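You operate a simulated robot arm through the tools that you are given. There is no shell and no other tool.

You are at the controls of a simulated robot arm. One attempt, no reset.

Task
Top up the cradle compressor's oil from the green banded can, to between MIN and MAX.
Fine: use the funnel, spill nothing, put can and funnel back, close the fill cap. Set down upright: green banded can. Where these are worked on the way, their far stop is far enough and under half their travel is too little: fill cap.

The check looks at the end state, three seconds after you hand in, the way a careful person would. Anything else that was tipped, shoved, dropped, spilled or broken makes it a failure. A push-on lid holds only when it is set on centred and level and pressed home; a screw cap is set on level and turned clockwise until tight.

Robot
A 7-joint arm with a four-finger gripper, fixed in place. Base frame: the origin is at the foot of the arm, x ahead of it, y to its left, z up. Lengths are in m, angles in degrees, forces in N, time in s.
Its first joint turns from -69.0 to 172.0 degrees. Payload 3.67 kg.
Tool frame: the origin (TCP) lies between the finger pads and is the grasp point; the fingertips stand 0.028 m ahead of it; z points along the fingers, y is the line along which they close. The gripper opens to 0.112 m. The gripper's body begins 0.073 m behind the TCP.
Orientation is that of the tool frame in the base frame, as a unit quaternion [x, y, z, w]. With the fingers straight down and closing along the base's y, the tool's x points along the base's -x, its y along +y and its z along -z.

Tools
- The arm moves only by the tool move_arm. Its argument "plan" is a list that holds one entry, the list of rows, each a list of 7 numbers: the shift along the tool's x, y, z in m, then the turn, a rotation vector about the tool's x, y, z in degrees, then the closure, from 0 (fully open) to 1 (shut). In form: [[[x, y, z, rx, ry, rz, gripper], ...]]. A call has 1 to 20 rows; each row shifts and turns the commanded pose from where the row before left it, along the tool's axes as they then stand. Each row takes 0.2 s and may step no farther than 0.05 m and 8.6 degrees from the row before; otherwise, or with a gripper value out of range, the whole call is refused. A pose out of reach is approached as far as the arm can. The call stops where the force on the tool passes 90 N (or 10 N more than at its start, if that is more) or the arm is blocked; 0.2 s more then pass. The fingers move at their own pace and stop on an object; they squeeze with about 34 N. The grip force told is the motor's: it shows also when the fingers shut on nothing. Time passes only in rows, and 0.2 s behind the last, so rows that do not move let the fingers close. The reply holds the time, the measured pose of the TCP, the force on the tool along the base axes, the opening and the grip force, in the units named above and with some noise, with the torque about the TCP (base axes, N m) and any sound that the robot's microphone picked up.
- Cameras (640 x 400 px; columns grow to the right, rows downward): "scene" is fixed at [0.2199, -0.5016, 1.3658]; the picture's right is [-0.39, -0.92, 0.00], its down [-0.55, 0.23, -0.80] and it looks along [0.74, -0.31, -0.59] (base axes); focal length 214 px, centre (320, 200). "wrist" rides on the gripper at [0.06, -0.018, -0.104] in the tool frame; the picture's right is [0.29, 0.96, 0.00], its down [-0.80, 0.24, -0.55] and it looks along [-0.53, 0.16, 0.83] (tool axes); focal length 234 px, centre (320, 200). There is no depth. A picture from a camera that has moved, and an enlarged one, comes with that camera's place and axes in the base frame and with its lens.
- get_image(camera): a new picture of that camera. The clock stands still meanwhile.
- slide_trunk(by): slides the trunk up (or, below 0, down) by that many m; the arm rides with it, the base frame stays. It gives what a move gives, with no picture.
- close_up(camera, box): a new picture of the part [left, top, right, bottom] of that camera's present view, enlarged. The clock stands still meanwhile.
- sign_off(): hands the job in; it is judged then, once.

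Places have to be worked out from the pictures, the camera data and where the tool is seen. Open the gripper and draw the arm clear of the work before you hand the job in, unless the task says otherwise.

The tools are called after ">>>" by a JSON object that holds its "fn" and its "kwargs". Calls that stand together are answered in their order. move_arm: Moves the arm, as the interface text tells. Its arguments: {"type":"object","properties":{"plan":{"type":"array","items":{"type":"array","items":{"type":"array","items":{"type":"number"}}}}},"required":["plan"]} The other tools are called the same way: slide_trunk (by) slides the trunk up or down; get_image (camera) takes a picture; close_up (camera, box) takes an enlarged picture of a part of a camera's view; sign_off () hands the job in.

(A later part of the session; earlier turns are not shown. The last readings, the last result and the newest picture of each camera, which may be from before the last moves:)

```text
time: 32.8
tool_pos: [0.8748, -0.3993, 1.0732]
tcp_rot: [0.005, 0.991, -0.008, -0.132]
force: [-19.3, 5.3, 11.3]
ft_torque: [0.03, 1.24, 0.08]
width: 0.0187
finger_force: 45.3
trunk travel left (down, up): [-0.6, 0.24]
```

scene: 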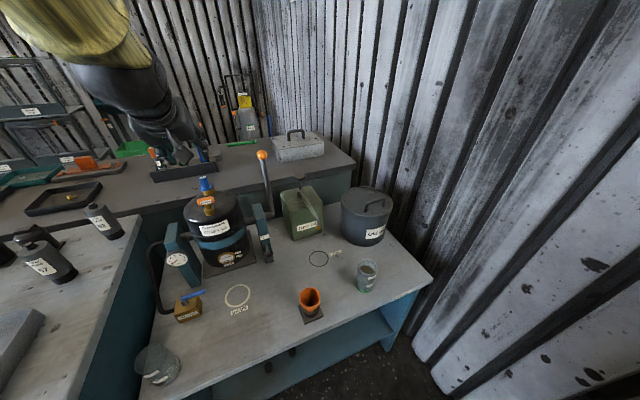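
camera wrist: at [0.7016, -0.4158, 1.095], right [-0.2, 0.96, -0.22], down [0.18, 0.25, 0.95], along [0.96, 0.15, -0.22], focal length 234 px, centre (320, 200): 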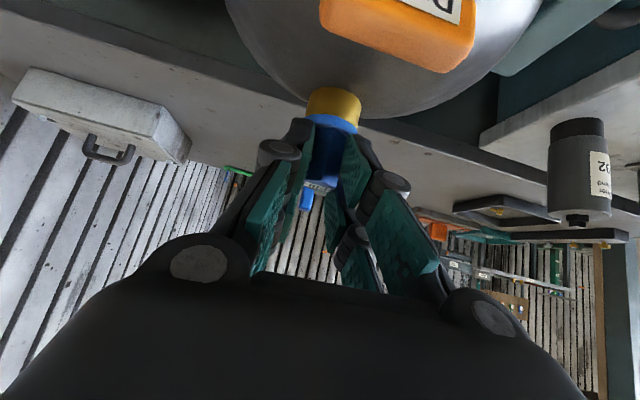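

Same state as before at 60°. Now I carry the knob along the arc by translation, letting it slip in the pads.

>>> {"fn": "move_arm", "kwargs": {"plan": [[[-0.0101, 0, 0.0013, 0, 0, 0, 1.0], [-0.0097, 0, 0.003, 0, 0, 0, 1.0], [-0.009, 0, 0.0046, 0, 0, 0, 1.0], [0, 0, 0, 0, 0, 0, 1.0]]]}}

>>> {"fn": "close_up", "kwargs": {"camera": "scene", "box": [140, 120, 300, 220]}}

>>> {"fn": "get_image", "kwargs": {"camera": "wrist"}}

```text
time: 33.8
tool_pos: [0.9002, -0.3993, 1.0582]
tcp_rot: [0.004, 0.992, -0.008, -0.129]
force: [0.2, -2.7, 40.3]
ft_torque: [0.15, 1.73, 0.24]
width: 0.0182
finger_force: 45.5
trunk travel left (down, up): [-0.6, 0.24]
```

```text
4.00 times, centred on (220, 170) of scene
camera zoom: at [0.2199, -0.5016, 1.3658], right [-0.39, -0.92, 0.0], down [-0.55, 0.23, -0.8], along [0.74, -0.31, -0.59], focal length 858 px, centre (720, 320)
```

zoom: 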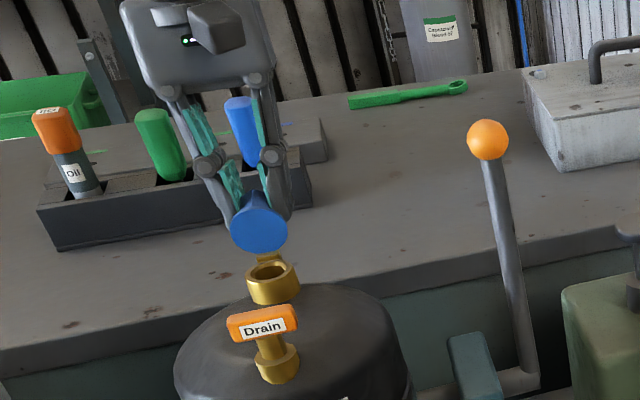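

```text
taken
camera wrist: at [0.8674, -0.4151, 1.1758], right [-0.27, 0.96, 0.06], down [0.91, 0.24, 0.33], along [0.3, 0.14, -0.94], focal length 234 px, centre (320, 200)
```

wrist: 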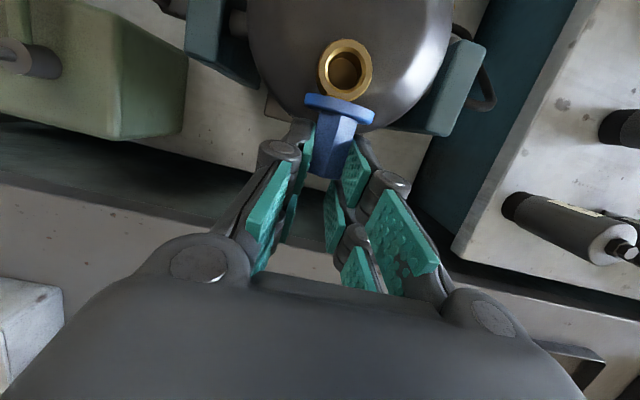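

The cap stands about 90° open and the vertical load (40 N) suggests the stop. I'll release wide and verify it stays before lifting.

>>> {"fn": "move_arm", "kwargs": {"plan": [[[0, 0, 0, 0, 0, 0, 0.6], [0, 0, 0, 0, 0, 0, 0.4], [0, 0, 0, 0, 0, 0, 0.4]]]}}

>>> {"fn": "get_image", "kwargs": {"camera": "wrist"}}

```text
time: 34.6
tool_pos: [0.9017, -0.4012, 1.0543]
tcp_rot: [0.005, 0.991, -0.006, -0.133]
force: [-0.2, -0.2, 0.6]
ft_torque: [0.0, -0.03, -0.03]
width: 0.0673
finger_force: 0.2
trunk travel left (down, up): [-0.6, 0.24]
```

```text
taken
camera wrist: at [0.8696, -0.4172, 1.1702], right [-0.27, 0.96, 0.06], down [0.92, 0.24, 0.32], along [0.29, 0.14, -0.95], focal length 234 px, centre (320, 200)
```

wrist: 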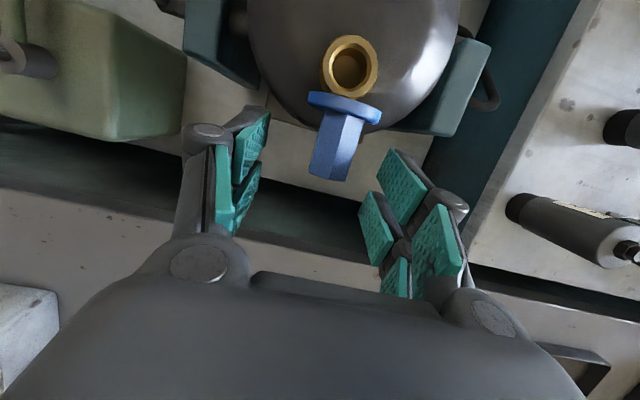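

The cap stays at ~90°. Lifting straight up, straightening, and then nudging the flange's underside with closed fingers to make sure it is at its far stop.

>>> {"fn": "move_arm", "kwargs": {"plan": [[[0.0078, 0, -0.029, 0, 0, 0, 0.4], [0.0078, 0, -0.029, 0, 0, 0, 0.4], [0.0078, 0, -0.029, 0, 0, 0, 0.4], [0, 0, 0, 0, -7.5, 0, 0.4], [0, 0, 0, 0, -7.5, 0, 0.4], [0, 0, 0, 0, 0, 0, 0.4]]]}}

>>> {"fn": "get_image", "kwargs": {"camera": "wrist"}}

```text
time: 36.0
tool_pos: [0.9035, -0.3993, 1.1431]
tcp_rot: [0.003, 1.0, -0.008, -0.002]
force: [0.0, 0.4, 0.1]
ft_torque: [-0.01, 0.04, 0.0]
width: 0.0672
finger_force: 0.1
trunk travel left (down, up): [-0.6, 0.24]
```

```text
taken
camera wrist: at [0.8425, -0.4148, 1.2492], right [-0.28, 0.96, -0.01], down [0.8, 0.24, 0.55], along [0.53, 0.14, -0.84], focal length 234 px, centre (320, 200)
```

wrist: 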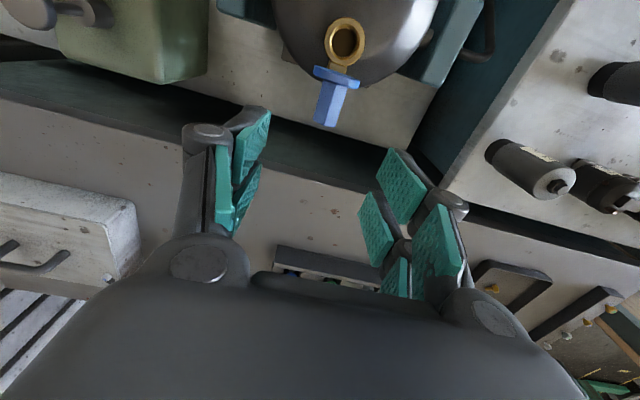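

Cap clearly open. I'll close the fingers, lower in front of the flange, and push gently in +x.

>>> {"fn": "move_arm", "kwargs": {"plan": [[[0.037, 0, 0, 0, 0, 0, 0.8], [0.0365, 0, 0, 0, 0, 0, 1.0], [0, 0, 0.035, 0, 0, 0, 1.0], [0, 0, 0.03, 0, 0, 0, 1.0], [-0.006, 0, 0, 0, 0, 0, 1.0], [-0.006, 0, 0, 0, 0, 0, 1.0], [-0.006, 0, 0, 0, 0, 0, 1.0], [-0.006, 0, 0, 0, 0, 0, 1.0]]]}}

>>> {"fn": "close_up", "kwargs": {"camera": "scene", "box": [140, 120, 300, 220]}}

>>> {"fn": "get_image", "kwargs": {"camera": "wrist"}}

```text
time: 37.8
tool_pos: [0.847, -0.3996, 1.0816]
tcp_rot: [0.003, 1.0, -0.008, -0.005]
force: [-39.6, 5.6, -3.6]
ft_torque: [0.19, 1.06, 0.16]
width: 0.0058
finger_force: 35.5
trunk travel left (down, up): [-0.6, 0.24]
```

```text
4.00 times, centred on (220, 170) of scene
camera zoom: at [0.2199, -0.5016, 1.3658], right [-0.39, -0.92, 0.0], down [-0.55, 0.23, -0.8], along [0.74, -0.31, -0.59], focal length 858 px, centre (720, 320)
```

zoom: 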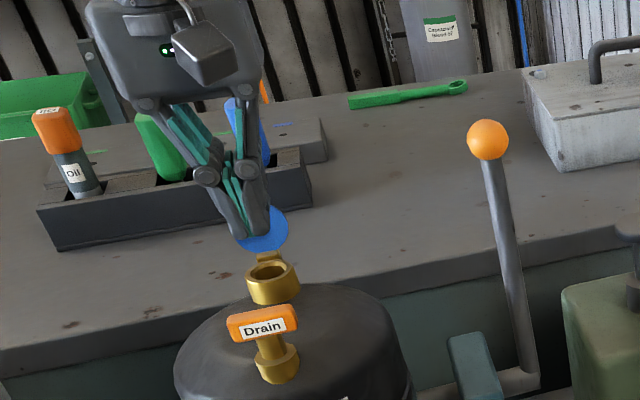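

```text
taken
camera wrist: at [0.7863, -0.4155, 1.1866], right [-0.28, 0.96, -0.01], down [0.8, 0.24, 0.54], along [0.52, 0.14, -0.84], focal length 234 px, centre (320, 200)
```

wrist: 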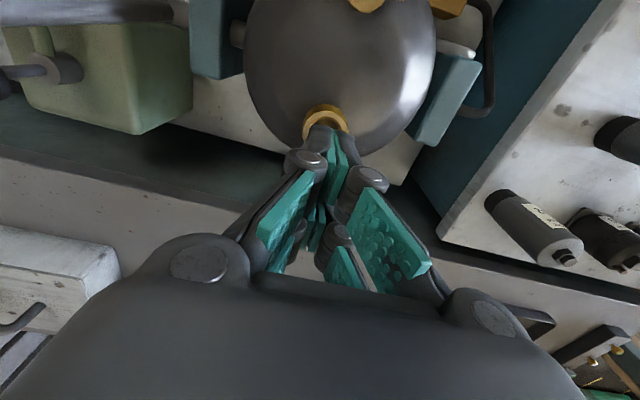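

The flange resists with 40 N: the cap is at its far stop (about 90°). Now I retract and go above the funnel at about (0.526, -0.600).

>>> {"fn": "move_arm", "kwargs": {"plan": [[[0.02, 0, 0, 0, 0, 0, 1.0], [0, 0, -0.04, 0, 0, 0, 0.6], [0, 0, -0.04, 0, 0, 0, 0.3], [0, 0, -0.04, 0, 0, 0, 0.2], [0.038, -0.025, 0, 0, 0, 0, 0.2], [0.038, -0.025, 0, 0, 0, 0, 0.2], [0.038, -0.025, 0, 0, 0, 0, 0.2], [0.038, -0.025, 0, 0, 0, 0, 0.2], [0.038, -0.025, 0, 0, 0, 0, 0.2], [0.038, -0.025, 0, 0, 0, 0, 0.2], [0.038, -0.025, 0, 0, 0, 0, 0.2], [0.038, -0.025, 0, 0, 0, 0, 0.2], [0, 0, 0.045, 0, 0, 0, 0.2], [0, 0, 0.045, 0, 0, 0, 0.2], [0, 0, 0.045, 0, 0, 0, 0.2], [0, 0, 0.045, 0, 0, 0, 0.2], [0, 0, 0.045, 0, 0, 0, 0.2], [0, 0, 0.045, 0, 0, 0, 0.2], [0, 0, 0, 0, 0, 0, 0.2]]]}}

>>> {"fn": "get_image", "kwargs": {"camera": "wrist"}}

>>> {"fn": "get_image", "kwargs": {"camera": "scene"}}

```text
time: 41.8
tool_pos: [0.5281, -0.5997, 0.9332]
tcp_rot: [0.003, 1.0, -0.009, -0.002]
force: [0.6, 0.5, 0.1]
ft_torque: [0.0, -0.05, -0.01]
width: 0.0896
finger_force: 0.0
trunk travel left (down, up): [-0.6, 0.24]
```

```text
taken
camera wrist: at [0.4675, -0.6144, 1.0393], right [-0.28, 0.96, -0.02], down [0.8, 0.24, 0.55], along [0.53, 0.14, -0.84], focal length 234 px, centre (320, 200)
```

wrist: 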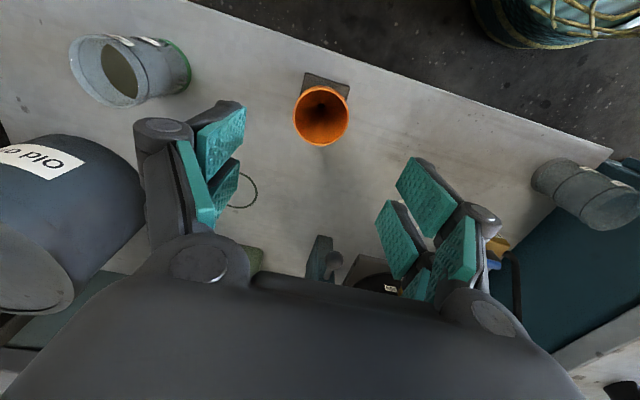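

```text
taken
```

scene: 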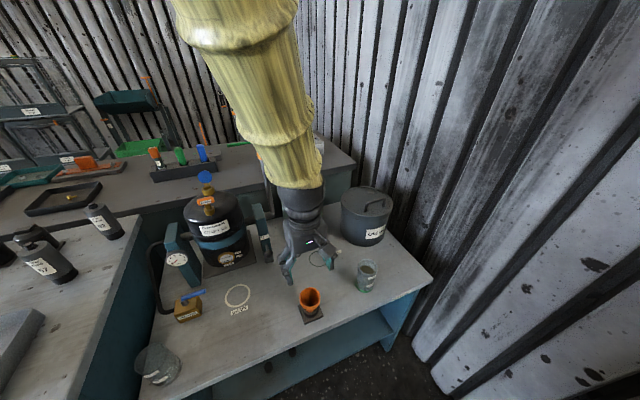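

Funnel rim centre works out at about (0.5225, -0.599, 0.798), outer diameter ~56 mm. Zooming for its shape and the can's position.

>>> {"fn": "close_up", "kwargs": {"camera": "wrist", "box": [280, 60, 370, 160]}}

>>> {"fn": "close_up", "kwargs": {"camera": "scene", "box": [285, 275, 341, 325]}}

>>> {"fn": "close_up", "kwargs": {"camera": "wrist", "box": [50, 20, 210, 120]}}

```text
4.00 times, centred on (325, 110) of wrist
camera zoom: at [0.4675, -0.6144, 1.0393], right [-0.28, 0.96, -0.02], down [0.8, 0.24, 0.55], along [0.53, 0.14, -0.84], focal length 937 px, centre (300, 560)
```

zoom: 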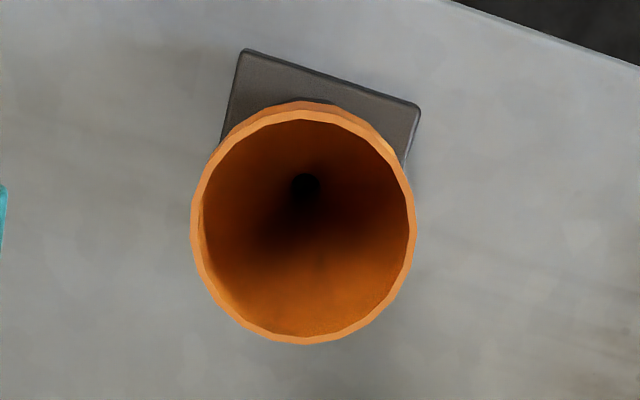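

```text
8.00 times, centred on (313, 300) of scene
camera zoom: at [0.2199, -0.5016, 1.3658], right [-0.39, -0.92, 0.0], down [-0.55, 0.23, -0.8], along [0.74, -0.31, -0.59], focal length 1716 px, centre (376, -600)
```

zoom: 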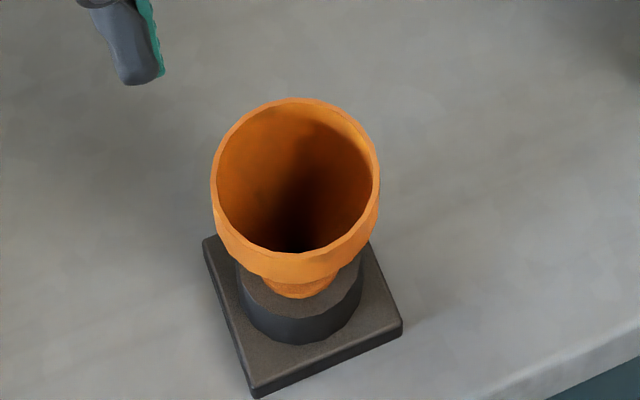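

```text
4.00 times, centred on (130, 70) of wrist
camera zoom: at [0.4675, -0.6144, 1.0393], right [-0.28, 0.96, -0.02], down [0.8, 0.24, 0.55], along [0.53, 0.14, -0.84], focal length 937 px, centre (1080, 720)
```

zoom: 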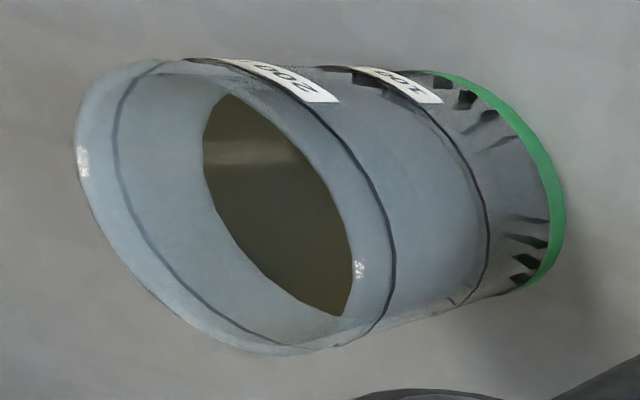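

The funnel has a ~20 mm straight band under its rim, which I can grip from above along y. Lowering so the fingertips reach the band, still open.

>>> {"fn": "move_arm", "kwargs": {"plan": [[[0.0056, 0, 0.03, 0, 0, 0, 0.2], [0, 0, 0.035, 0, 0, 0, 0.2], [0, 0, 0.035, 0, 0, 0, 0.2], [0, 0, 0.027, 0, 0, 0, 0.2], [0, 0, 0, 0, 0, 0, 0.2]]]}}

>>> {"fn": "get_image", "kwargs": {"camera": "wrist"}}

>>> {"fn": "close_up", "kwargs": {"camera": "scene", "box": [265, 245, 361, 325]}}

```text
time: 43.0
tool_pos: [0.5195, -0.6004, 0.8077]
tcp_rot: [0.003, 1.0, -0.008, -0.002]
force: [0.1, 0.4, -0.2]
ft_torque: [-0.03, -0.03, -0.02]
width: 0.0895
finger_force: 0.0
trunk travel left (down, up): [-0.6, 0.24]
```

```text
taken
camera wrist: at [0.46, -0.6163, 0.9135], right [-0.28, 0.96, -0.01], down [0.8, 0.24, 0.55], along [0.53, 0.14, -0.84], focal length 234 px, centre (320, 200)
```

wrist: 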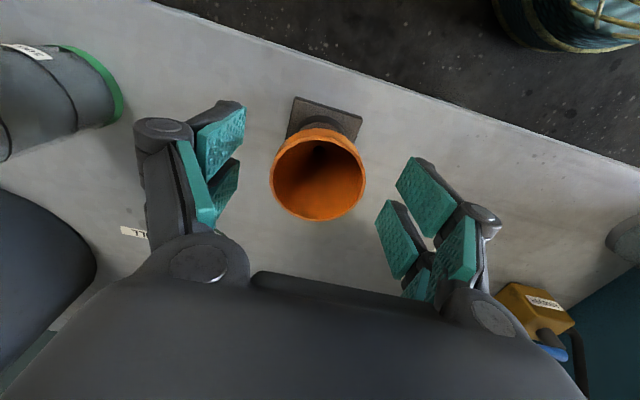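

```text
5.00 times, centred on (313, 285) of scene
camera zoom: at [0.2199, -0.5016, 1.3658], right [-0.39, -0.92, 0.0], down [-0.55, 0.23, -0.8], along [0.74, -0.31, -0.59], focal length 1072 px, centre (355, -225)
```

zoom: 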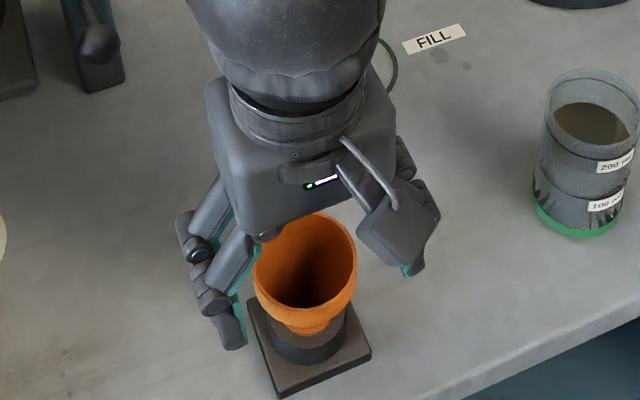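

Funnel is centred between the fingers within 2 mm. Closing.

>>> {"fn": "move_arm", "kwargs": {"plan": [[[0, -0.0015, 0, 0, 0, 0, 0.4], [0, 0, 0, 0, 0, 0, 0.6], [0, 0, 0, 0, 0, 0, 0.6], [0, 0, 0, 0, 0, 0, 0.6]]]}}

>>> {"fn": "get_image", "kwargs": {"camera": "wrist"}}

```text
time: 44.0
tool_pos: [0.5199, -0.6019, 0.8085]
tcp_rot: [0.003, 1.0, -0.009, -0.002]
force: [0.4, -4.1, 18.8]
ft_torque: [-0.65, -0.23, -0.07]
width: 0.0487
finger_force: 4.3
trunk travel left (down, up): [-0.6, 0.24]
```

```text
taken
camera wrist: at [0.4599, -0.6179, 0.9145], right [-0.28, 0.96, -0.02], down [0.8, 0.24, 0.55], along [0.53, 0.14, -0.84], focal length 234 px, centre (320, 200)
```

wrist: 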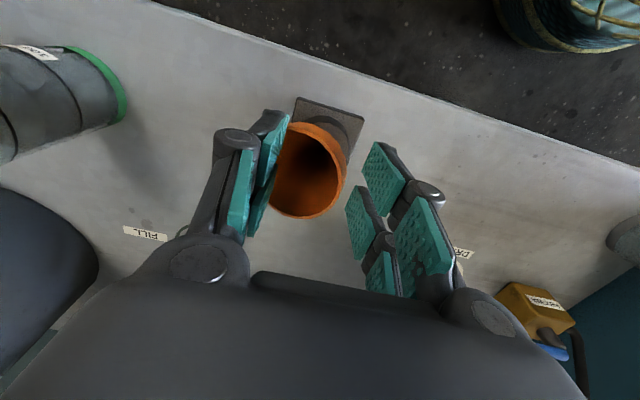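

Only 4 N grip with 19 N upward force: the left fingertip is riding on the rim. Re-triangulating from the two wrist views gives the rim at (0.527, -0.600, 0.779), radius ~30 mm. I'll reopen and look.

>>> {"fn": "move_arm", "kwargs": {"plan": [[[0, 0, -0.006, 0, 0, 0, 0.4], [0, 0, -0.01, 0, 0, 0, 0.2], [0, 0, 0, 0, 0, 0, 0.2], [0, 0, 0, 0, 0, 0, 0.2]]]}}

>>> {"fn": "get_image", "kwargs": {"camera": "wrist"}}

>>> {"fn": "close_up", "kwargs": {"camera": "scene", "box": [265, 245, 361, 325]}}

```text
time: 45.0
tool_pos: [0.5186, -0.6024, 0.8243]
tcp_rot: [0.003, 1.0, -0.008, -0.003]
force: [0.3, -1.1, 0.4]
ft_torque: [0.0, -0.02, -0.03]
width: 0.0896
finger_force: 0.0
trunk travel left (down, up): [-0.6, 0.24]
```

```text
taken
camera wrist: at [0.4593, -0.6182, 0.9298], right [-0.28, 0.96, -0.01], down [0.8, 0.24, 0.55], along [0.53, 0.14, -0.84], focal length 234 px, centre (320, 200)
```

wrist: 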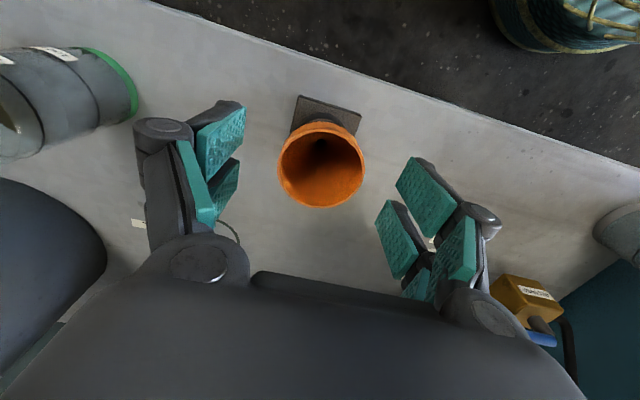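

```text
5.00 times, centred on (313, 285) of scene
camera zoom: at [0.2199, -0.5016, 1.3658], right [-0.39, -0.92, 0.0], down [-0.55, 0.23, -0.8], along [0.74, -0.31, -0.59], focal length 1072 px, centre (355, -225)
```

zoom: 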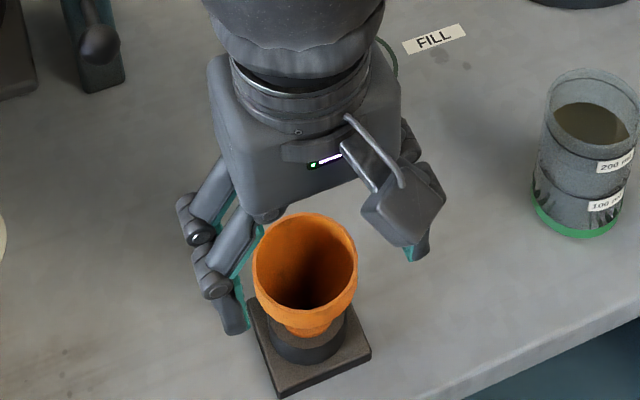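

Funnel undisturbed. Shifting to (0.5275, -0.600) and lowering to TCP z≈0.788, then gripping.

>>> {"fn": "move_arm", "kwargs": {"plan": [[[-0.009, 0.002, 0, 0, 0, 0, 0.2], [0, 0, 0.02, 0, 0, 0, 0.2], [0, 0, 0.016, 0, 0, 0, 0.2], [0, 0, 0, 0, 0, 0, 0.2], [0, 0, 0, 0, 0, 0, 0.4], [0, 0, 0, 0, 0, 0, 0.6], [0, 0, 0, 0, 0, 0, 0.6], [0, 0, 0, 0, 0, 0, 0.6]]]}}

>>> {"fn": "get_image", "kwargs": {"camera": "wrist"}}

>>> {"fn": "close_up", "kwargs": {"camera": "scene", "box": [265, 245, 361, 325]}}

```text
time: 46.8
tool_pos: [0.5306, -0.6026, 0.7876]
tcp_rot: [0.004, 1.0, -0.008, -0.002]
force: [-0.4, 0.4, 0.1]
ft_torque: [0.01, -0.02, -0.02]
width: 0.0562
finger_force: 33.9
trunk travel left (down, up): [-0.6, 0.24]
```

```text
taken
camera wrist: at [0.4689, -0.6175, 0.8931], right [-0.28, 0.96, -0.01], down [0.8, 0.24, 0.55], along [0.53, 0.14, -0.84], focal length 234 px, centre (320, 200)
```

wrist: 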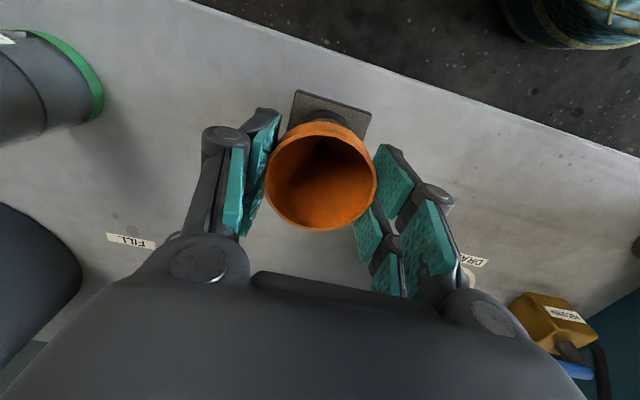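

```text
5.00 times, centred on (313, 285) of scene
camera zoom: at [0.2199, -0.5016, 1.3658], right [-0.39, -0.92, 0.0], down [-0.55, 0.23, -0.8], along [0.74, -0.31, -0.59], focal length 1072 px, centre (355, -225)
```

zoom: 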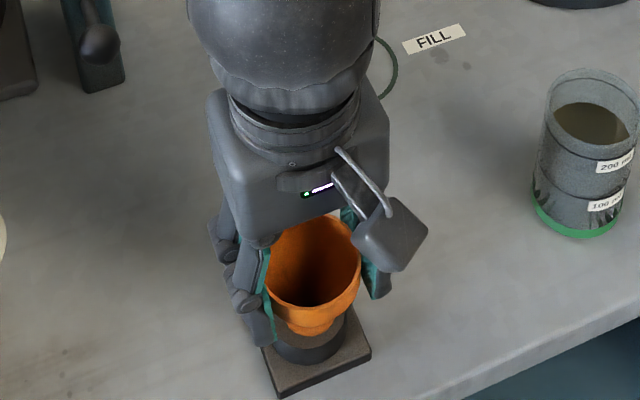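

Firm grip on the funnel (56 mm, 34 N) at TCP (0.5306, -0.6026, 0.7876). Lifting straight up and checking.

>>> {"fn": "move_arm", "kwargs": {"plan": [[[0, 0, -0.02, 0, 0, 0, 0.65], [0, 0, -0.03, 0, 0, 0, 0.65], [0, 0, -0.04, 0, 0, 0, 0.65], [0, 0, -0.04, 0, 0, 0, 0.65], [0, 0, -0.04, 0, 0, 0, 0.65], [0, 0, 0, 0, 0, 0, 0.65]]]}}

>>> {"fn": "get_image", "kwargs": {"camera": "wrist"}}

>>> {"fn": "close_up", "kwargs": {"camera": "scene", "box": [265, 205, 361, 325]}}

```text
time: 48.2
tool_pos: [0.5321, -0.5988, 0.9587]
tcp_rot: [0.003, 1.0, -0.008, -0.003]
force: [0.5, -0.5, 0.1]
ft_torque: [-0.01, 0.0, 0.0]
width: 0.056
finger_force: 33.7
trunk travel left (down, up): [-0.6, 0.24]
```

```text
taken
camera wrist: at [0.4711, -0.6158, 1.0643], right [-0.28, 0.96, -0.01], down [0.8, 0.24, 0.55], along [0.53, 0.14, -0.84], focal length 234 px, centre (320, 200)
```

wrist: 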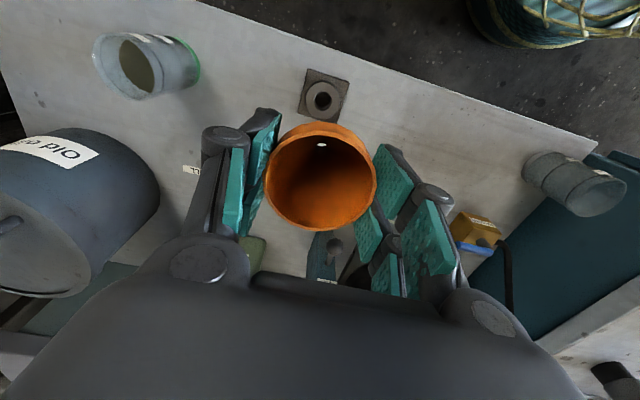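

```text
3.33 times, centred on (313, 265) of scene
camera zoom: at [0.2199, -0.5016, 1.3658], right [-0.39, -0.92, 0.0], down [-0.55, 0.23, -0.8], along [0.74, -0.31, -0.59], focal length 715 px, centre (343, -17)
```

zoom: 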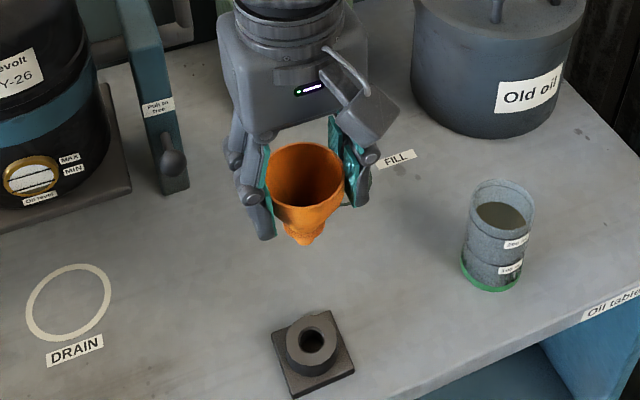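

The funnel is in hand with a clear bore. Zooming to measure its stem below the fingers.

>>> {"fn": "close_up", "kwargs": {"camera": "scene", "box": [290, 235, 338, 285]}}

>>> {"fn": "close_up", "kwargs": {"camera": "scene", "box": [180, 150, 240, 220]}}

>>> {"fn": "close_up", "kwargs": {"camera": "scene", "box": [285, 285, 341, 335]}}

```text
8.00 times, centred on (314, 260) of scene
camera zoom: at [0.2199, -0.5016, 1.3658], right [-0.39, -0.92, 0.0], down [-0.55, 0.23, -0.8], along [0.74, -0.31, -0.59], focal length 1716 px, centre (368, -280)
```

zoom: 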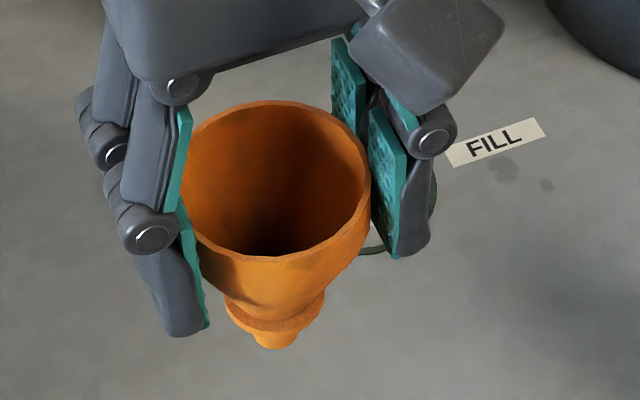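

```text
5.71 times, centred on (210, 185) of scene
camera zoom: at [0.2199, -0.5016, 1.3658], right [-0.39, -0.92, 0.0], down [-0.55, 0.23, -0.8], along [0.74, -0.31, -0.59], focal length 1226 px, centre (949, 286)
```

zoom: 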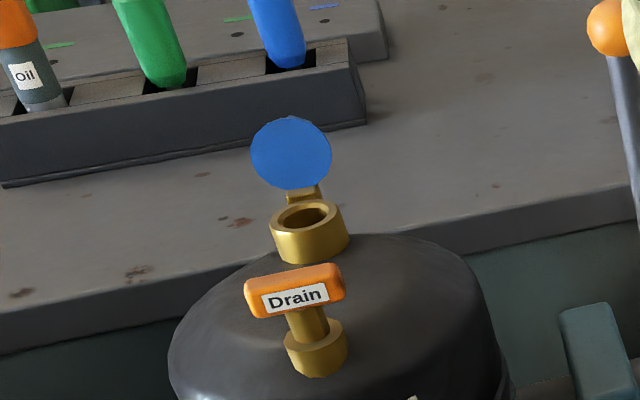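

```text
8.00 times, centred on (313, 310) of scene
camera zoom: at [0.2199, -0.5016, 1.3658], right [-0.39, -0.92, 0.0], down [-0.55, 0.23, -0.8], along [0.74, -0.31, -0.59], focal length 1716 px, centre (376, -680)
```

zoom: 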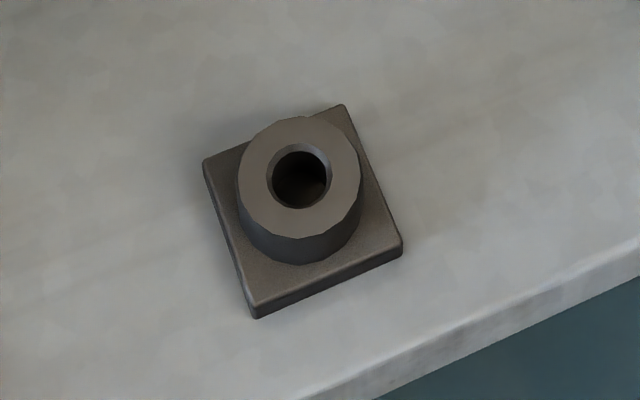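

The funnel's collar is 50 mm below the rim with a ~16 mm-long, ~8 mm-radius stem. The standing cap disc could be close to the funnel's cone, so I'll measure the disc and neck more precisely.

>>> {"fn": "close_up", "kwargs": {"camera": "scene", "box": [188, 164, 220, 200]}}

```text
11.11 times, centred on (204, 182) of scene
camera zoom: at [0.2199, -0.5016, 1.3658], right [-0.39, -0.92, 0.0], down [-0.55, 0.23, -0.8], along [0.74, -0.31, -0.59], focal length 2383 px, centre (1609, 400)
```

zoom: 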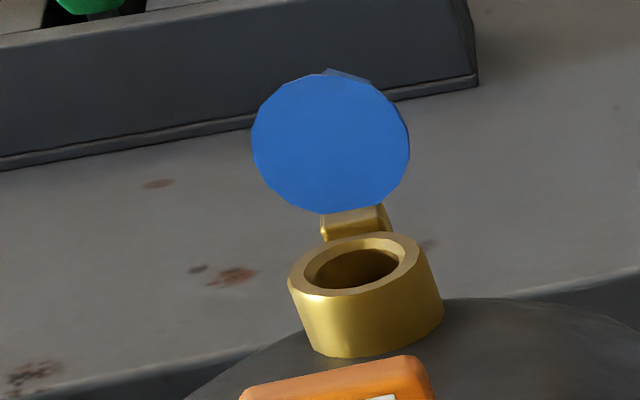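

The disc leans back ~100–110°, with its face ~17–24 mm behind the neck centre, so the funnel (28 mm rim radius) will be tight; the stem has ~3–4 mm play in the neck so I'll set it shifted ~3.5 mm toward −x. First carry the funnel above the neck at a safe height.

>>> {"fn": "move_arm", "kwargs": {"plan": [[[0, 0, -0.042, 0, 0, 0, 0.65], [0, 0, -0.042, 0, 0, 0, 0.65], [0, 0, -0.042, 0, 0, 0, 0.65], [0, 0, -0.042, 0, 0, 0, 0.65], [0, 0, -0.042, -0.9, 0, 0, 0.65], [-0.0378, 0.0249, 0, 0, 0, 0, 0.65], [-0.0378, 0.0249, 0, 0, 0, 0, 0.65], [-0.0378, 0.0249, 0, 0, 0, 0, 0.65], [-0.0378, 0.0249, 0, 0, 0, 0, 0.65], [-0.0378, 0.0249, 0, 0, 0, 0, 0.65], [-0.0378, 0.0249, 0, 0, 0, 0, 0.65], [-0.0378, 0.0249, 0, 0, 0, 0, 0.65], [-0.0378, 0.0249, 0, 0, 0, 0, 0.65], [0, 0, 0, 0, 0, 0, 0.65]]]}}

>>> {"fn": "get_image", "kwargs": {"camera": "wrist"}}

>>> {"fn": "close_up", "kwargs": {"camera": "scene", "box": [140, 120, 300, 220]}}

```text
time: 51.2
tool_pos: [0.8336, -0.3967, 1.1667]
tcp_rot: [0.003, 1.0, 0.0, -0.001]
force: [-0.4, 0.5, -0.6]
ft_torque: [0.02, -0.03, 0.04]
width: 0.056
finger_force: 34.1
trunk travel left (down, up): [-0.6, 0.24]
```

```text
taken
camera wrist: at [0.7718, -0.4153, 1.2719], right [-0.28, 0.96, 0.0], down [0.8, 0.23, 0.55], along [0.53, 0.16, -0.83], focal length 234 px, centre (320, 200)
```

wrist: 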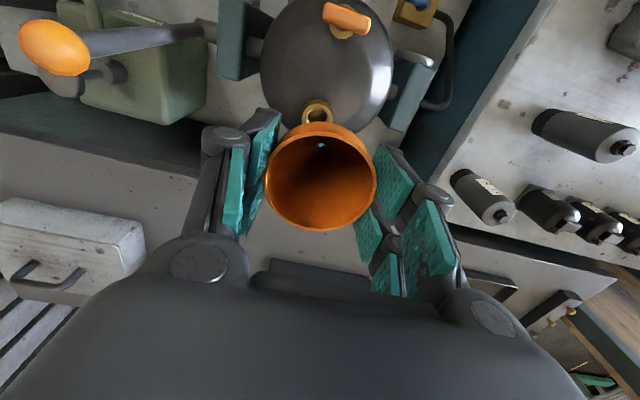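

```text
4.00 times, centred on (220, 170) of scene
camera zoom: at [0.2199, -0.5016, 1.3658], right [-0.39, -0.92, 0.0], down [-0.55, 0.23, -0.8], along [0.74, -0.31, -0.59], focal length 858 px, centre (720, 320)
```

zoom: 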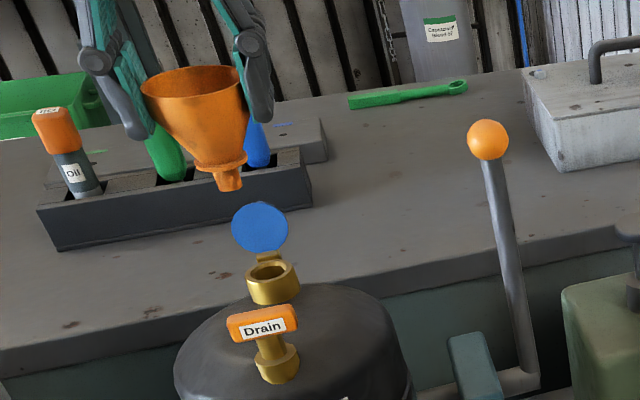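

The funnel is above the neck; I see I need about 3.5 mm toward −y. Zooming the wrist view to fix the neck's x more exactly.

>>> {"fn": "close_up", "kwargs": {"camera": "wrist", "box": [285, 85, 357, 145]}}

>>> {"fn": "close_up", "kwargs": {"camera": "scene", "box": [170, 130, 230, 200]}}

```text
6.67 times, centred on (321, 115) of wrist
camera zoom: at [0.7718, -0.4153, 1.2719], right [-0.28, 0.96, 0.0], down [0.8, 0.23, 0.55], along [0.53, 0.16, -0.83], focal length 1561 px, centre (313, 767)
```

zoom: 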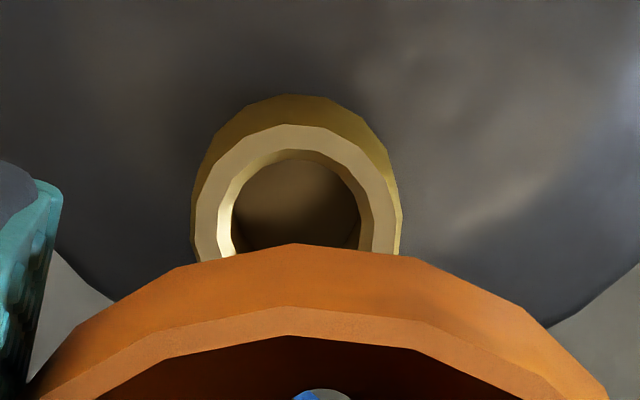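

```text
5.71 times, centred on (200, 165) of scene
camera zoom: at [0.2199, -0.5016, 1.3658], right [-0.39, -0.92, 0.0], down [-0.55, 0.23, -0.8], along [0.74, -0.31, -0.59], focal length 1226 px, centre (1006, 400)
```

zoom: 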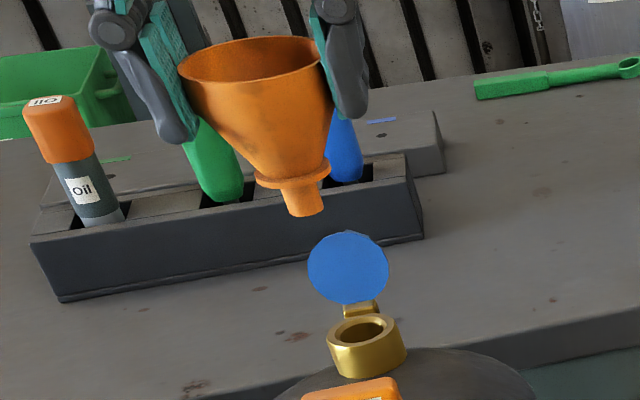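

Re-estimating with all evidence, the neck top is at about (0.8365, -0.400, 1.0215). I'll lean the funnel 5° away from the disc and descend to just above the neck for a check.

>>> {"fn": "move_arm", "kwargs": {"plan": [[[0.0032, -0.0033, 0, 0, 0, 0, 0.65], [0, 0, 0, 0, -5, 0, 0.65], [0.0017, 0, 0.0199, 0, 0, 0, 0.65], [0.0017, 0, 0.0199, 0, 0, 0, 0.65], [0.0017, 0, 0.0199, 0, 0, 0, 0.65], [0, 0, 0, 0, 0, 0, 0.65]]]}}

>>> {"fn": "close_up", "kwargs": {"camera": "scene", "box": [170, 140, 240, 220]}}

>>> {"fn": "get_image", "kwargs": {"camera": "wrist"}}

```text
time: 52.6
tool_pos: [0.8318, -0.4002, 1.1068]
tcp_rot: [0.004, 0.999, 0.0, 0.042]
force: [-0.1, 0.9, -0.9]
ft_torque: [0.03, 0.0, -0.01]
width: 0.056
finger_force: 33.6
trunk travel left (down, up): [-0.6, 0.24]
```

```text
5.00 times, centred on (205, 180) of scene
camera zoom: at [0.2199, -0.5016, 1.3658], right [-0.39, -0.92, 0.0], down [-0.55, 0.23, -0.8], along [0.74, -0.31, -0.59], focal length 1072 px, centre (895, 300)
```

zoom: 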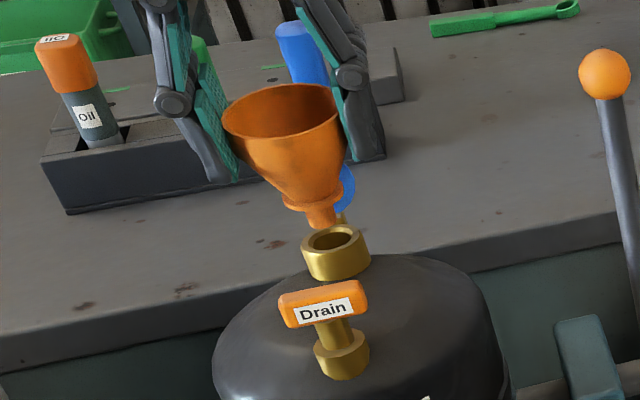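

```text
taken
camera wrist: at [0.7618, -0.4176, 1.2058], right [-0.28, 0.96, -0.02], down [0.75, 0.24, 0.62], along [0.6, 0.16, -0.79], focal length 234 px, centre (320, 200)
```

wrist: 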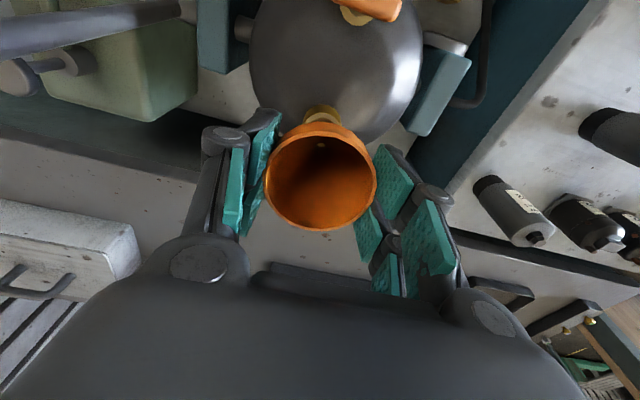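

Scene suggests the stem should move ~4 mm toward −y; I'll verify with a wrist zoom.

>>> {"fn": "close_up", "kwargs": {"camera": "wrist", "box": [284, 90, 356, 150]}}

>>> {"fn": "close_up", "kwargs": {"camera": "scene", "box": [190, 170, 220, 200]}}

```text
6.67 times, centred on (320, 120) of wrist
camera zoom: at [0.7618, -0.4176, 1.2058], right [-0.28, 0.96, -0.02], down [0.75, 0.24, 0.62], along [0.6, 0.16, -0.79], focal length 1561 px, centre (320, 733)
```

zoom: 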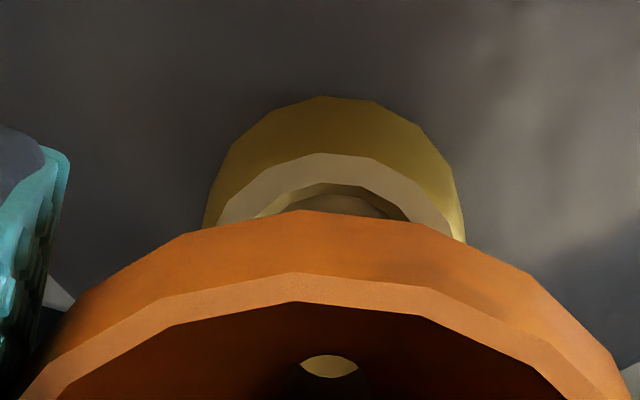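

```text
13.33 times, centred on (205, 185) of scene
camera zoom: at [0.2199, -0.5016, 1.3658], right [-0.39, -0.92, 0.0], down [-0.55, 0.23, -0.8], along [0.74, -0.31, -0.59], focal length 2860 px, centre (1853, 400)
```

zoom: 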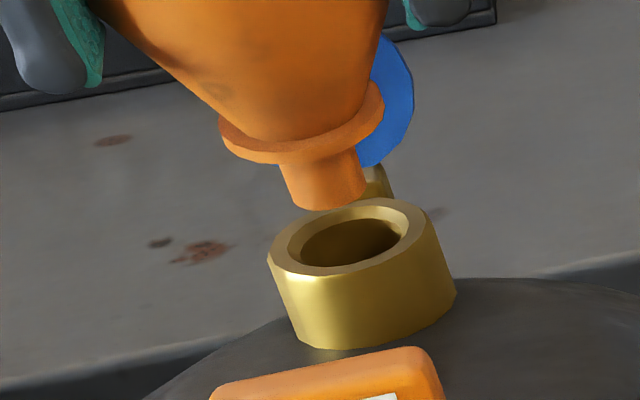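

Both views now agree: neck axis at about (0.8367, -0.3995), stem tip at (0.8356, -0.400) and 10 mm above it. Shift 1 mm toward −x and lower the stem into the neck.

>>> {"fn": "move_arm", "kwargs": {"plan": [[[0.001, 0.0005, 0, 0, 0, 0, 0.65], [0.0004, 0, 0.005, 0, 0, 0, 0.65], [0.0004, 0, 0.005, 0, 0, 0, 0.65], [0.0004, 0, 0.005, 0, 0, 0, 0.65], [0.0004, 0, 0.004, 0, 0, 0, 0.65]]]}}

>>> {"fn": "close_up", "kwargs": {"camera": "scene", "box": [185, 155, 225, 205]}}

>>> {"fn": "get_image", "kwargs": {"camera": "wrist"}}

```text
time: 53.8
tool_pos: [0.8294, -0.4016, 1.0876]
tcp_rot: [0.003, 0.999, 0.0, 0.041]
force: [0.8, -0.6, -1.1]
ft_torque: [-0.01, 0.01, 0.0]
width: 0.056
finger_force: 33.9
trunk travel left (down, up): [-0.6, 0.24]
```

```text
8.00 times, centred on (205, 180) of scene
camera zoom: at [0.2199, -0.5016, 1.3658], right [-0.39, -0.92, 0.0], down [-0.55, 0.23, -0.8], along [0.74, -0.31, -0.59], focal length 1716 px, centre (1240, 360)
```

zoom: 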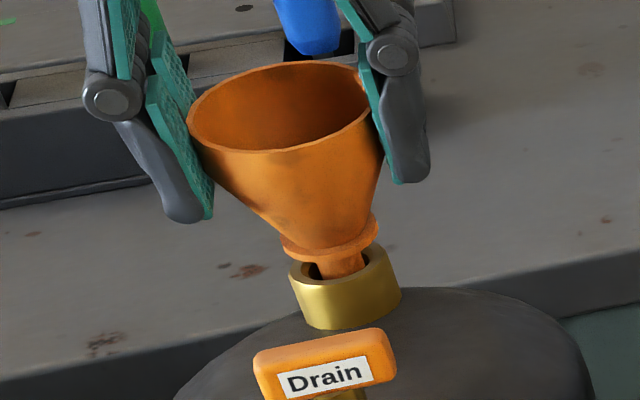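

```text
taken
camera wrist: at [0.7607, -0.4191, 1.1877], right [-0.28, 0.96, -0.02], down [0.75, 0.24, 0.62], along [0.6, 0.16, -0.79], focal length 234 px, centre (320, 200)
```

wrist: 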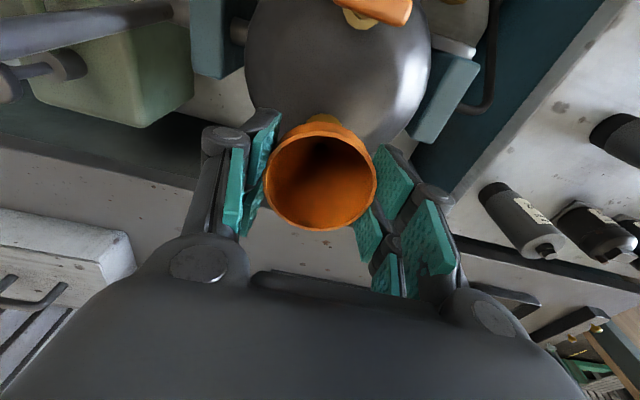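

The stem is entering the neck with no force. Lowering the last few millimetres until it seats.

>>> {"fn": "move_arm", "kwargs": {"plan": [[[0.0002, 0, 0.003, 0, 0, 0, 0.65], [0.0002, 0, 0.002, 0, 0, 0, 0.65], [0, 0, 0, 0, 0, 0, 0.65]]]}}

>>> {"fn": "close_up", "kwargs": {"camera": "scene", "box": [185, 155, 225, 205]}}

```text
time: 54.6
tool_pos: [0.8298, -0.4013, 1.0819]
tcp_rot: [0.004, 0.999, 0.0, 0.041]
force: [-0.1, 0.6, 0.1]
ft_torque: [-0.02, -0.03, -0.03]
width: 0.0559
finger_force: 34.0
trunk travel left (down, up): [-0.6, 0.24]
```

```text
8.00 times, centred on (205, 180) of scene
camera zoom: at [0.2199, -0.5016, 1.3658], right [-0.39, -0.92, 0.0], down [-0.55, 0.23, -0.8], along [0.74, -0.31, -0.59], focal length 1716 px, centre (1240, 360)
```

zoom: 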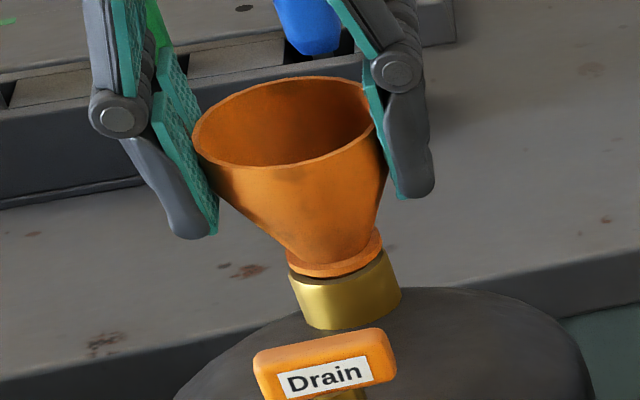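

Still free. Lowering 2–4 mm more to feel the seat.

>>> {"fn": "move_arm", "kwargs": {"plan": [[[0.0001, 0, 0.0015, 0, 0, 0, 0.65], [0.0001, 0, 0.0015, 0, 0, 0, 0.65], [0, 0, 0, 0, 0, 0, 0.65]]]}}

>>> {"fn": "close_up", "kwargs": {"camera": "scene", "box": [185, 155, 225, 205]}}

```text
time: 55.4
tool_pos: [0.8305, -0.4009, 1.0797]
tcp_rot: [0.003, 0.999, 0.0, 0.042]
force: [0.3, 0.4, -0.6]
ft_torque: [-0.01, -0.02, 0.02]
width: 0.0559
finger_force: 34.5
trunk travel left (down, up): [-0.6, 0.24]
```

```text
8.00 times, centred on (205, 180) of scene
camera zoom: at [0.2199, -0.5016, 1.3658], right [-0.39, -0.92, 0.0], down [-0.55, 0.23, -0.8], along [0.74, -0.31, -0.59], focal length 1716 px, centre (1240, 360)
```

zoom: 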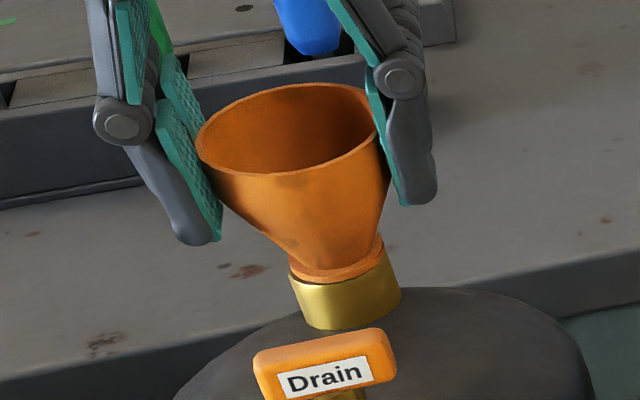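

Nearly seated. I'll try straightening the funnel about its collar by 2.5° steps to see whether the disc leaves room.

>>> {"fn": "move_arm", "kwargs": {"plan": [[[-0.0026, 0, 0.0012, 0, 2.5, 0, 0.65], [0, 0, 0, 0, 0, 0, 0.65]]]}}

```text
time: 56.0
tool_pos: [0.8332, -0.4016, 1.0799]
tcp_rot: [0.004, 1.0, 0.0, 0.02]
force: [0.0, 0.0, -0.8]
ft_torque: [0.02, 0.02, -0.02]
width: 0.0559
finger_force: 34.0
trunk travel left (down, up): [-0.6, 0.24]
```

No resistance. Another 2.5° with a slight press down.

>>> {"fn": "move_arm", "kwargs": {"plan": [[[-0.0026, 0, 0.001, 0, 2.5, 0, 0.65], [0, 0, 0.001, 0, 0, 0, 0.65], [0, 0, 0, 0, 0, 0, 0.65]]]}}

>>> {"fn": "close_up", "kwargs": {"camera": "scene", "box": [185, 155, 225, 205]}}

>>> {"fn": "get_image", "kwargs": {"camera": "wrist"}}

```text
time: 56.8
tool_pos: [0.8345, -0.4017, 1.0779]
tcp_rot: [0.004, 1.0, 0.0, -0.001]
force: [-0.2, -0.7, 3.1]
ft_torque: [-0.07, 0.04, 0.01]
width: 0.0559
finger_force: 34.1
trunk travel left (down, up): [-0.6, 0.24]
```

```text
8.00 times, centred on (205, 180) of scene
camera zoom: at [0.2199, -0.5016, 1.3658], right [-0.39, -0.92, 0.0], down [-0.55, 0.23, -0.8], along [0.74, -0.31, -0.59], focal length 1716 px, centre (1240, 360)
```

zoom: 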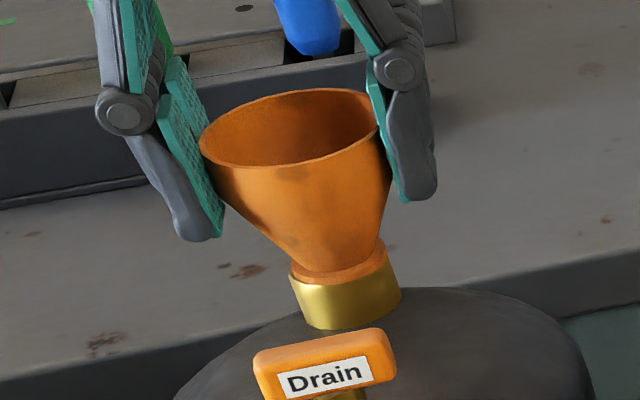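

```text
taken
camera wrist: at [0.7746, -0.419, 1.1825], right [-0.28, 0.96, 0.0], down [0.8, 0.23, 0.55], along [0.53, 0.16, -0.83], focal length 234 px, centre (320, 200)
```

wrist: 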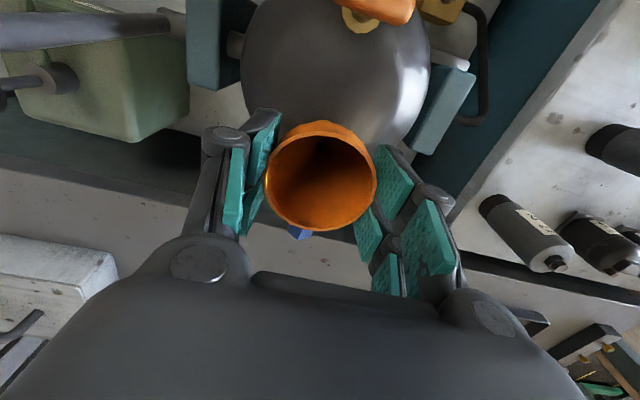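

Seated upright with light contact (3 N) and no side force from the disc. Releasing and rising.

>>> {"fn": "move_arm", "kwargs": {"plan": [[[0, 0, 0, 0, 0, 0, 0.45], [0, 0, 0, 0, 0, 0, 0.3], [0, 0, 0, 0, 0, 0, 0.2], [0, 0, -0.02, 0, 0, 0, 0.2], [0, 0, -0.04, 0, 0, 0, 0.2], [0, 0, -0.04, 0, 0, 0, 0.2], [0, 0, 0, 0, 0, 0, 0.2]]]}}

>>> {"fn": "close_up", "kwargs": {"camera": "scene", "box": [165, 135, 245, 225]}}

>>> {"fn": "get_image", "kwargs": {"camera": "wrist"}}

```text
time: 58.4
tool_pos: [0.8388, -0.4026, 1.1755]
tcp_rot: [0.003, 1.0, 0.0, -0.003]
force: [-0.1, 0.5, -0.3]
ft_torque: [0.03, 0.01, 0.03]
width: 0.0896
finger_force: 0.1
trunk travel left (down, up): [-0.6, 0.24]
```

```text
4.44 times, centred on (205, 180) of scene
camera zoom: at [0.2199, -0.5016, 1.3658], right [-0.39, -0.92, 0.0], down [-0.55, 0.23, -0.8], along [0.74, -0.31, -0.59], focal length 953 px, centre (831, 289)
```

zoom: 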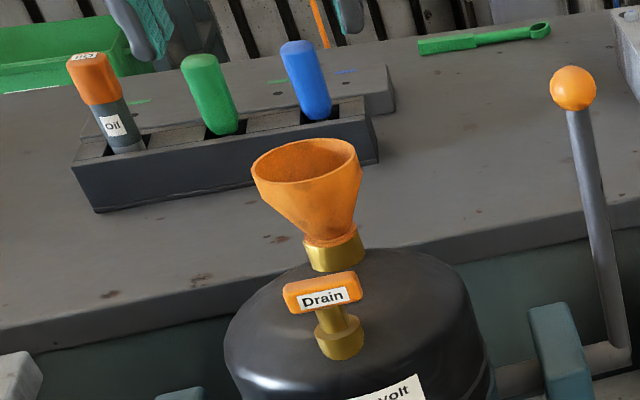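

```text
taken
camera wrist: at [0.7774, -0.4189, 1.2814], right [-0.28, 0.96, 0.0], down [0.8, 0.23, 0.55], along [0.53, 0.16, -0.84], focal length 234 px, centre (320, 200)
```

wrist: 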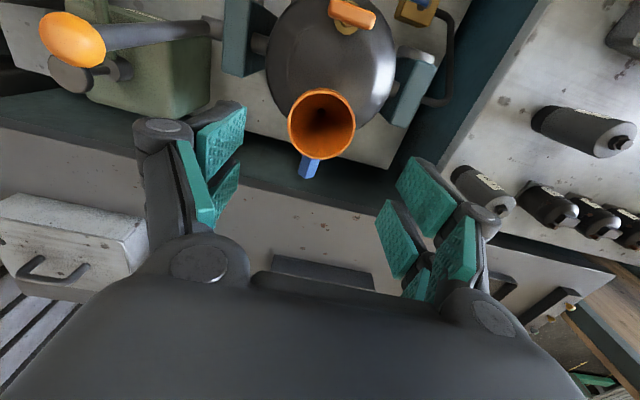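

Funnel stands seated in the neck with its rim at about (0.835, -0.402, 1.069), clear of the cap. Now I travel over to view the green banded can from above.

>>> {"fn": "move_arm", "kwargs": {"plan": [[[0, 0, -0.03, 0, 0, 0, 0.2], [0.034, -0.0355, 0, 0, 0, 0, 0.2], [0.034, -0.0355, 0, 0, 0, 0, 0.2], [0.034, -0.0355, 0, 0, 0, 0, 0.2], [0.034, -0.0355, 0, 0, 0, 0, 0.2], [0.034, -0.0355, 0, 0, 0, 0, 0.2], [0.034, -0.0355, 0, 0, 0, 0, 0.2], [0.034, -0.0355, 0, 0, 0, 0, 0.2], [0.034, -0.0355, 0, 0, 0, 0, 0.15], [0.034, -0.0355, 0, 0, 0, 0, 0.1], [0.034, -0.0355, 0, 0, 0, 0, 0.05], [0, 0, 0.04, 0, 0, 0, 0.05], [0, 0, 0.045, 0, 0, 0, 0.05], [0, 0, 0.045, 0, 0, 0, 0.05], [0, 0, 0.045, 0, 0, 0, 0.05], [0, 0, 0.045, 0, 0, 0, 0.05], [0, 0, 0, 0, 0, 0, 0.05]]]}}

>>> {"fn": "get_image", "kwargs": {"camera": "wrist"}}

```text
time: 62.0
tool_pos: [0.4921, -0.7544, 0.9871]
tcp_rot: [0.004, 1.0, -0.001, -0.002]
force: [-0.2, 0.0, -0.3]
ft_torque: [0.03, 0.01, 0.02]
width: 0.1062
finger_force: 0.0
trunk travel left (down, up): [-0.6, 0.24]
```

```text
taken
camera wrist: at [0.4315, -0.7715, 1.0925], right [-0.28, 0.96, 0.0], down [0.8, 0.23, 0.55], along [0.53, 0.16, -0.83], focal length 234 px, centre (320, 200)
```

wrist: 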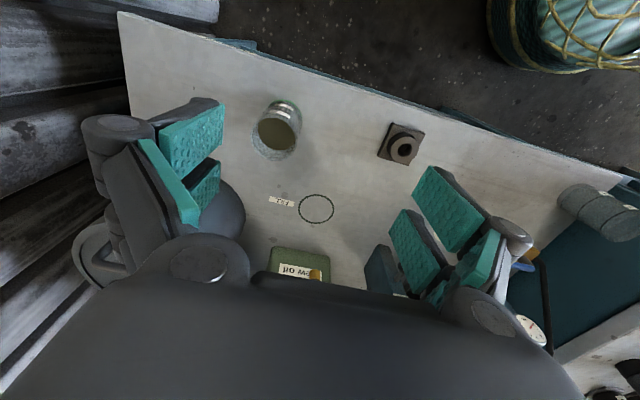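

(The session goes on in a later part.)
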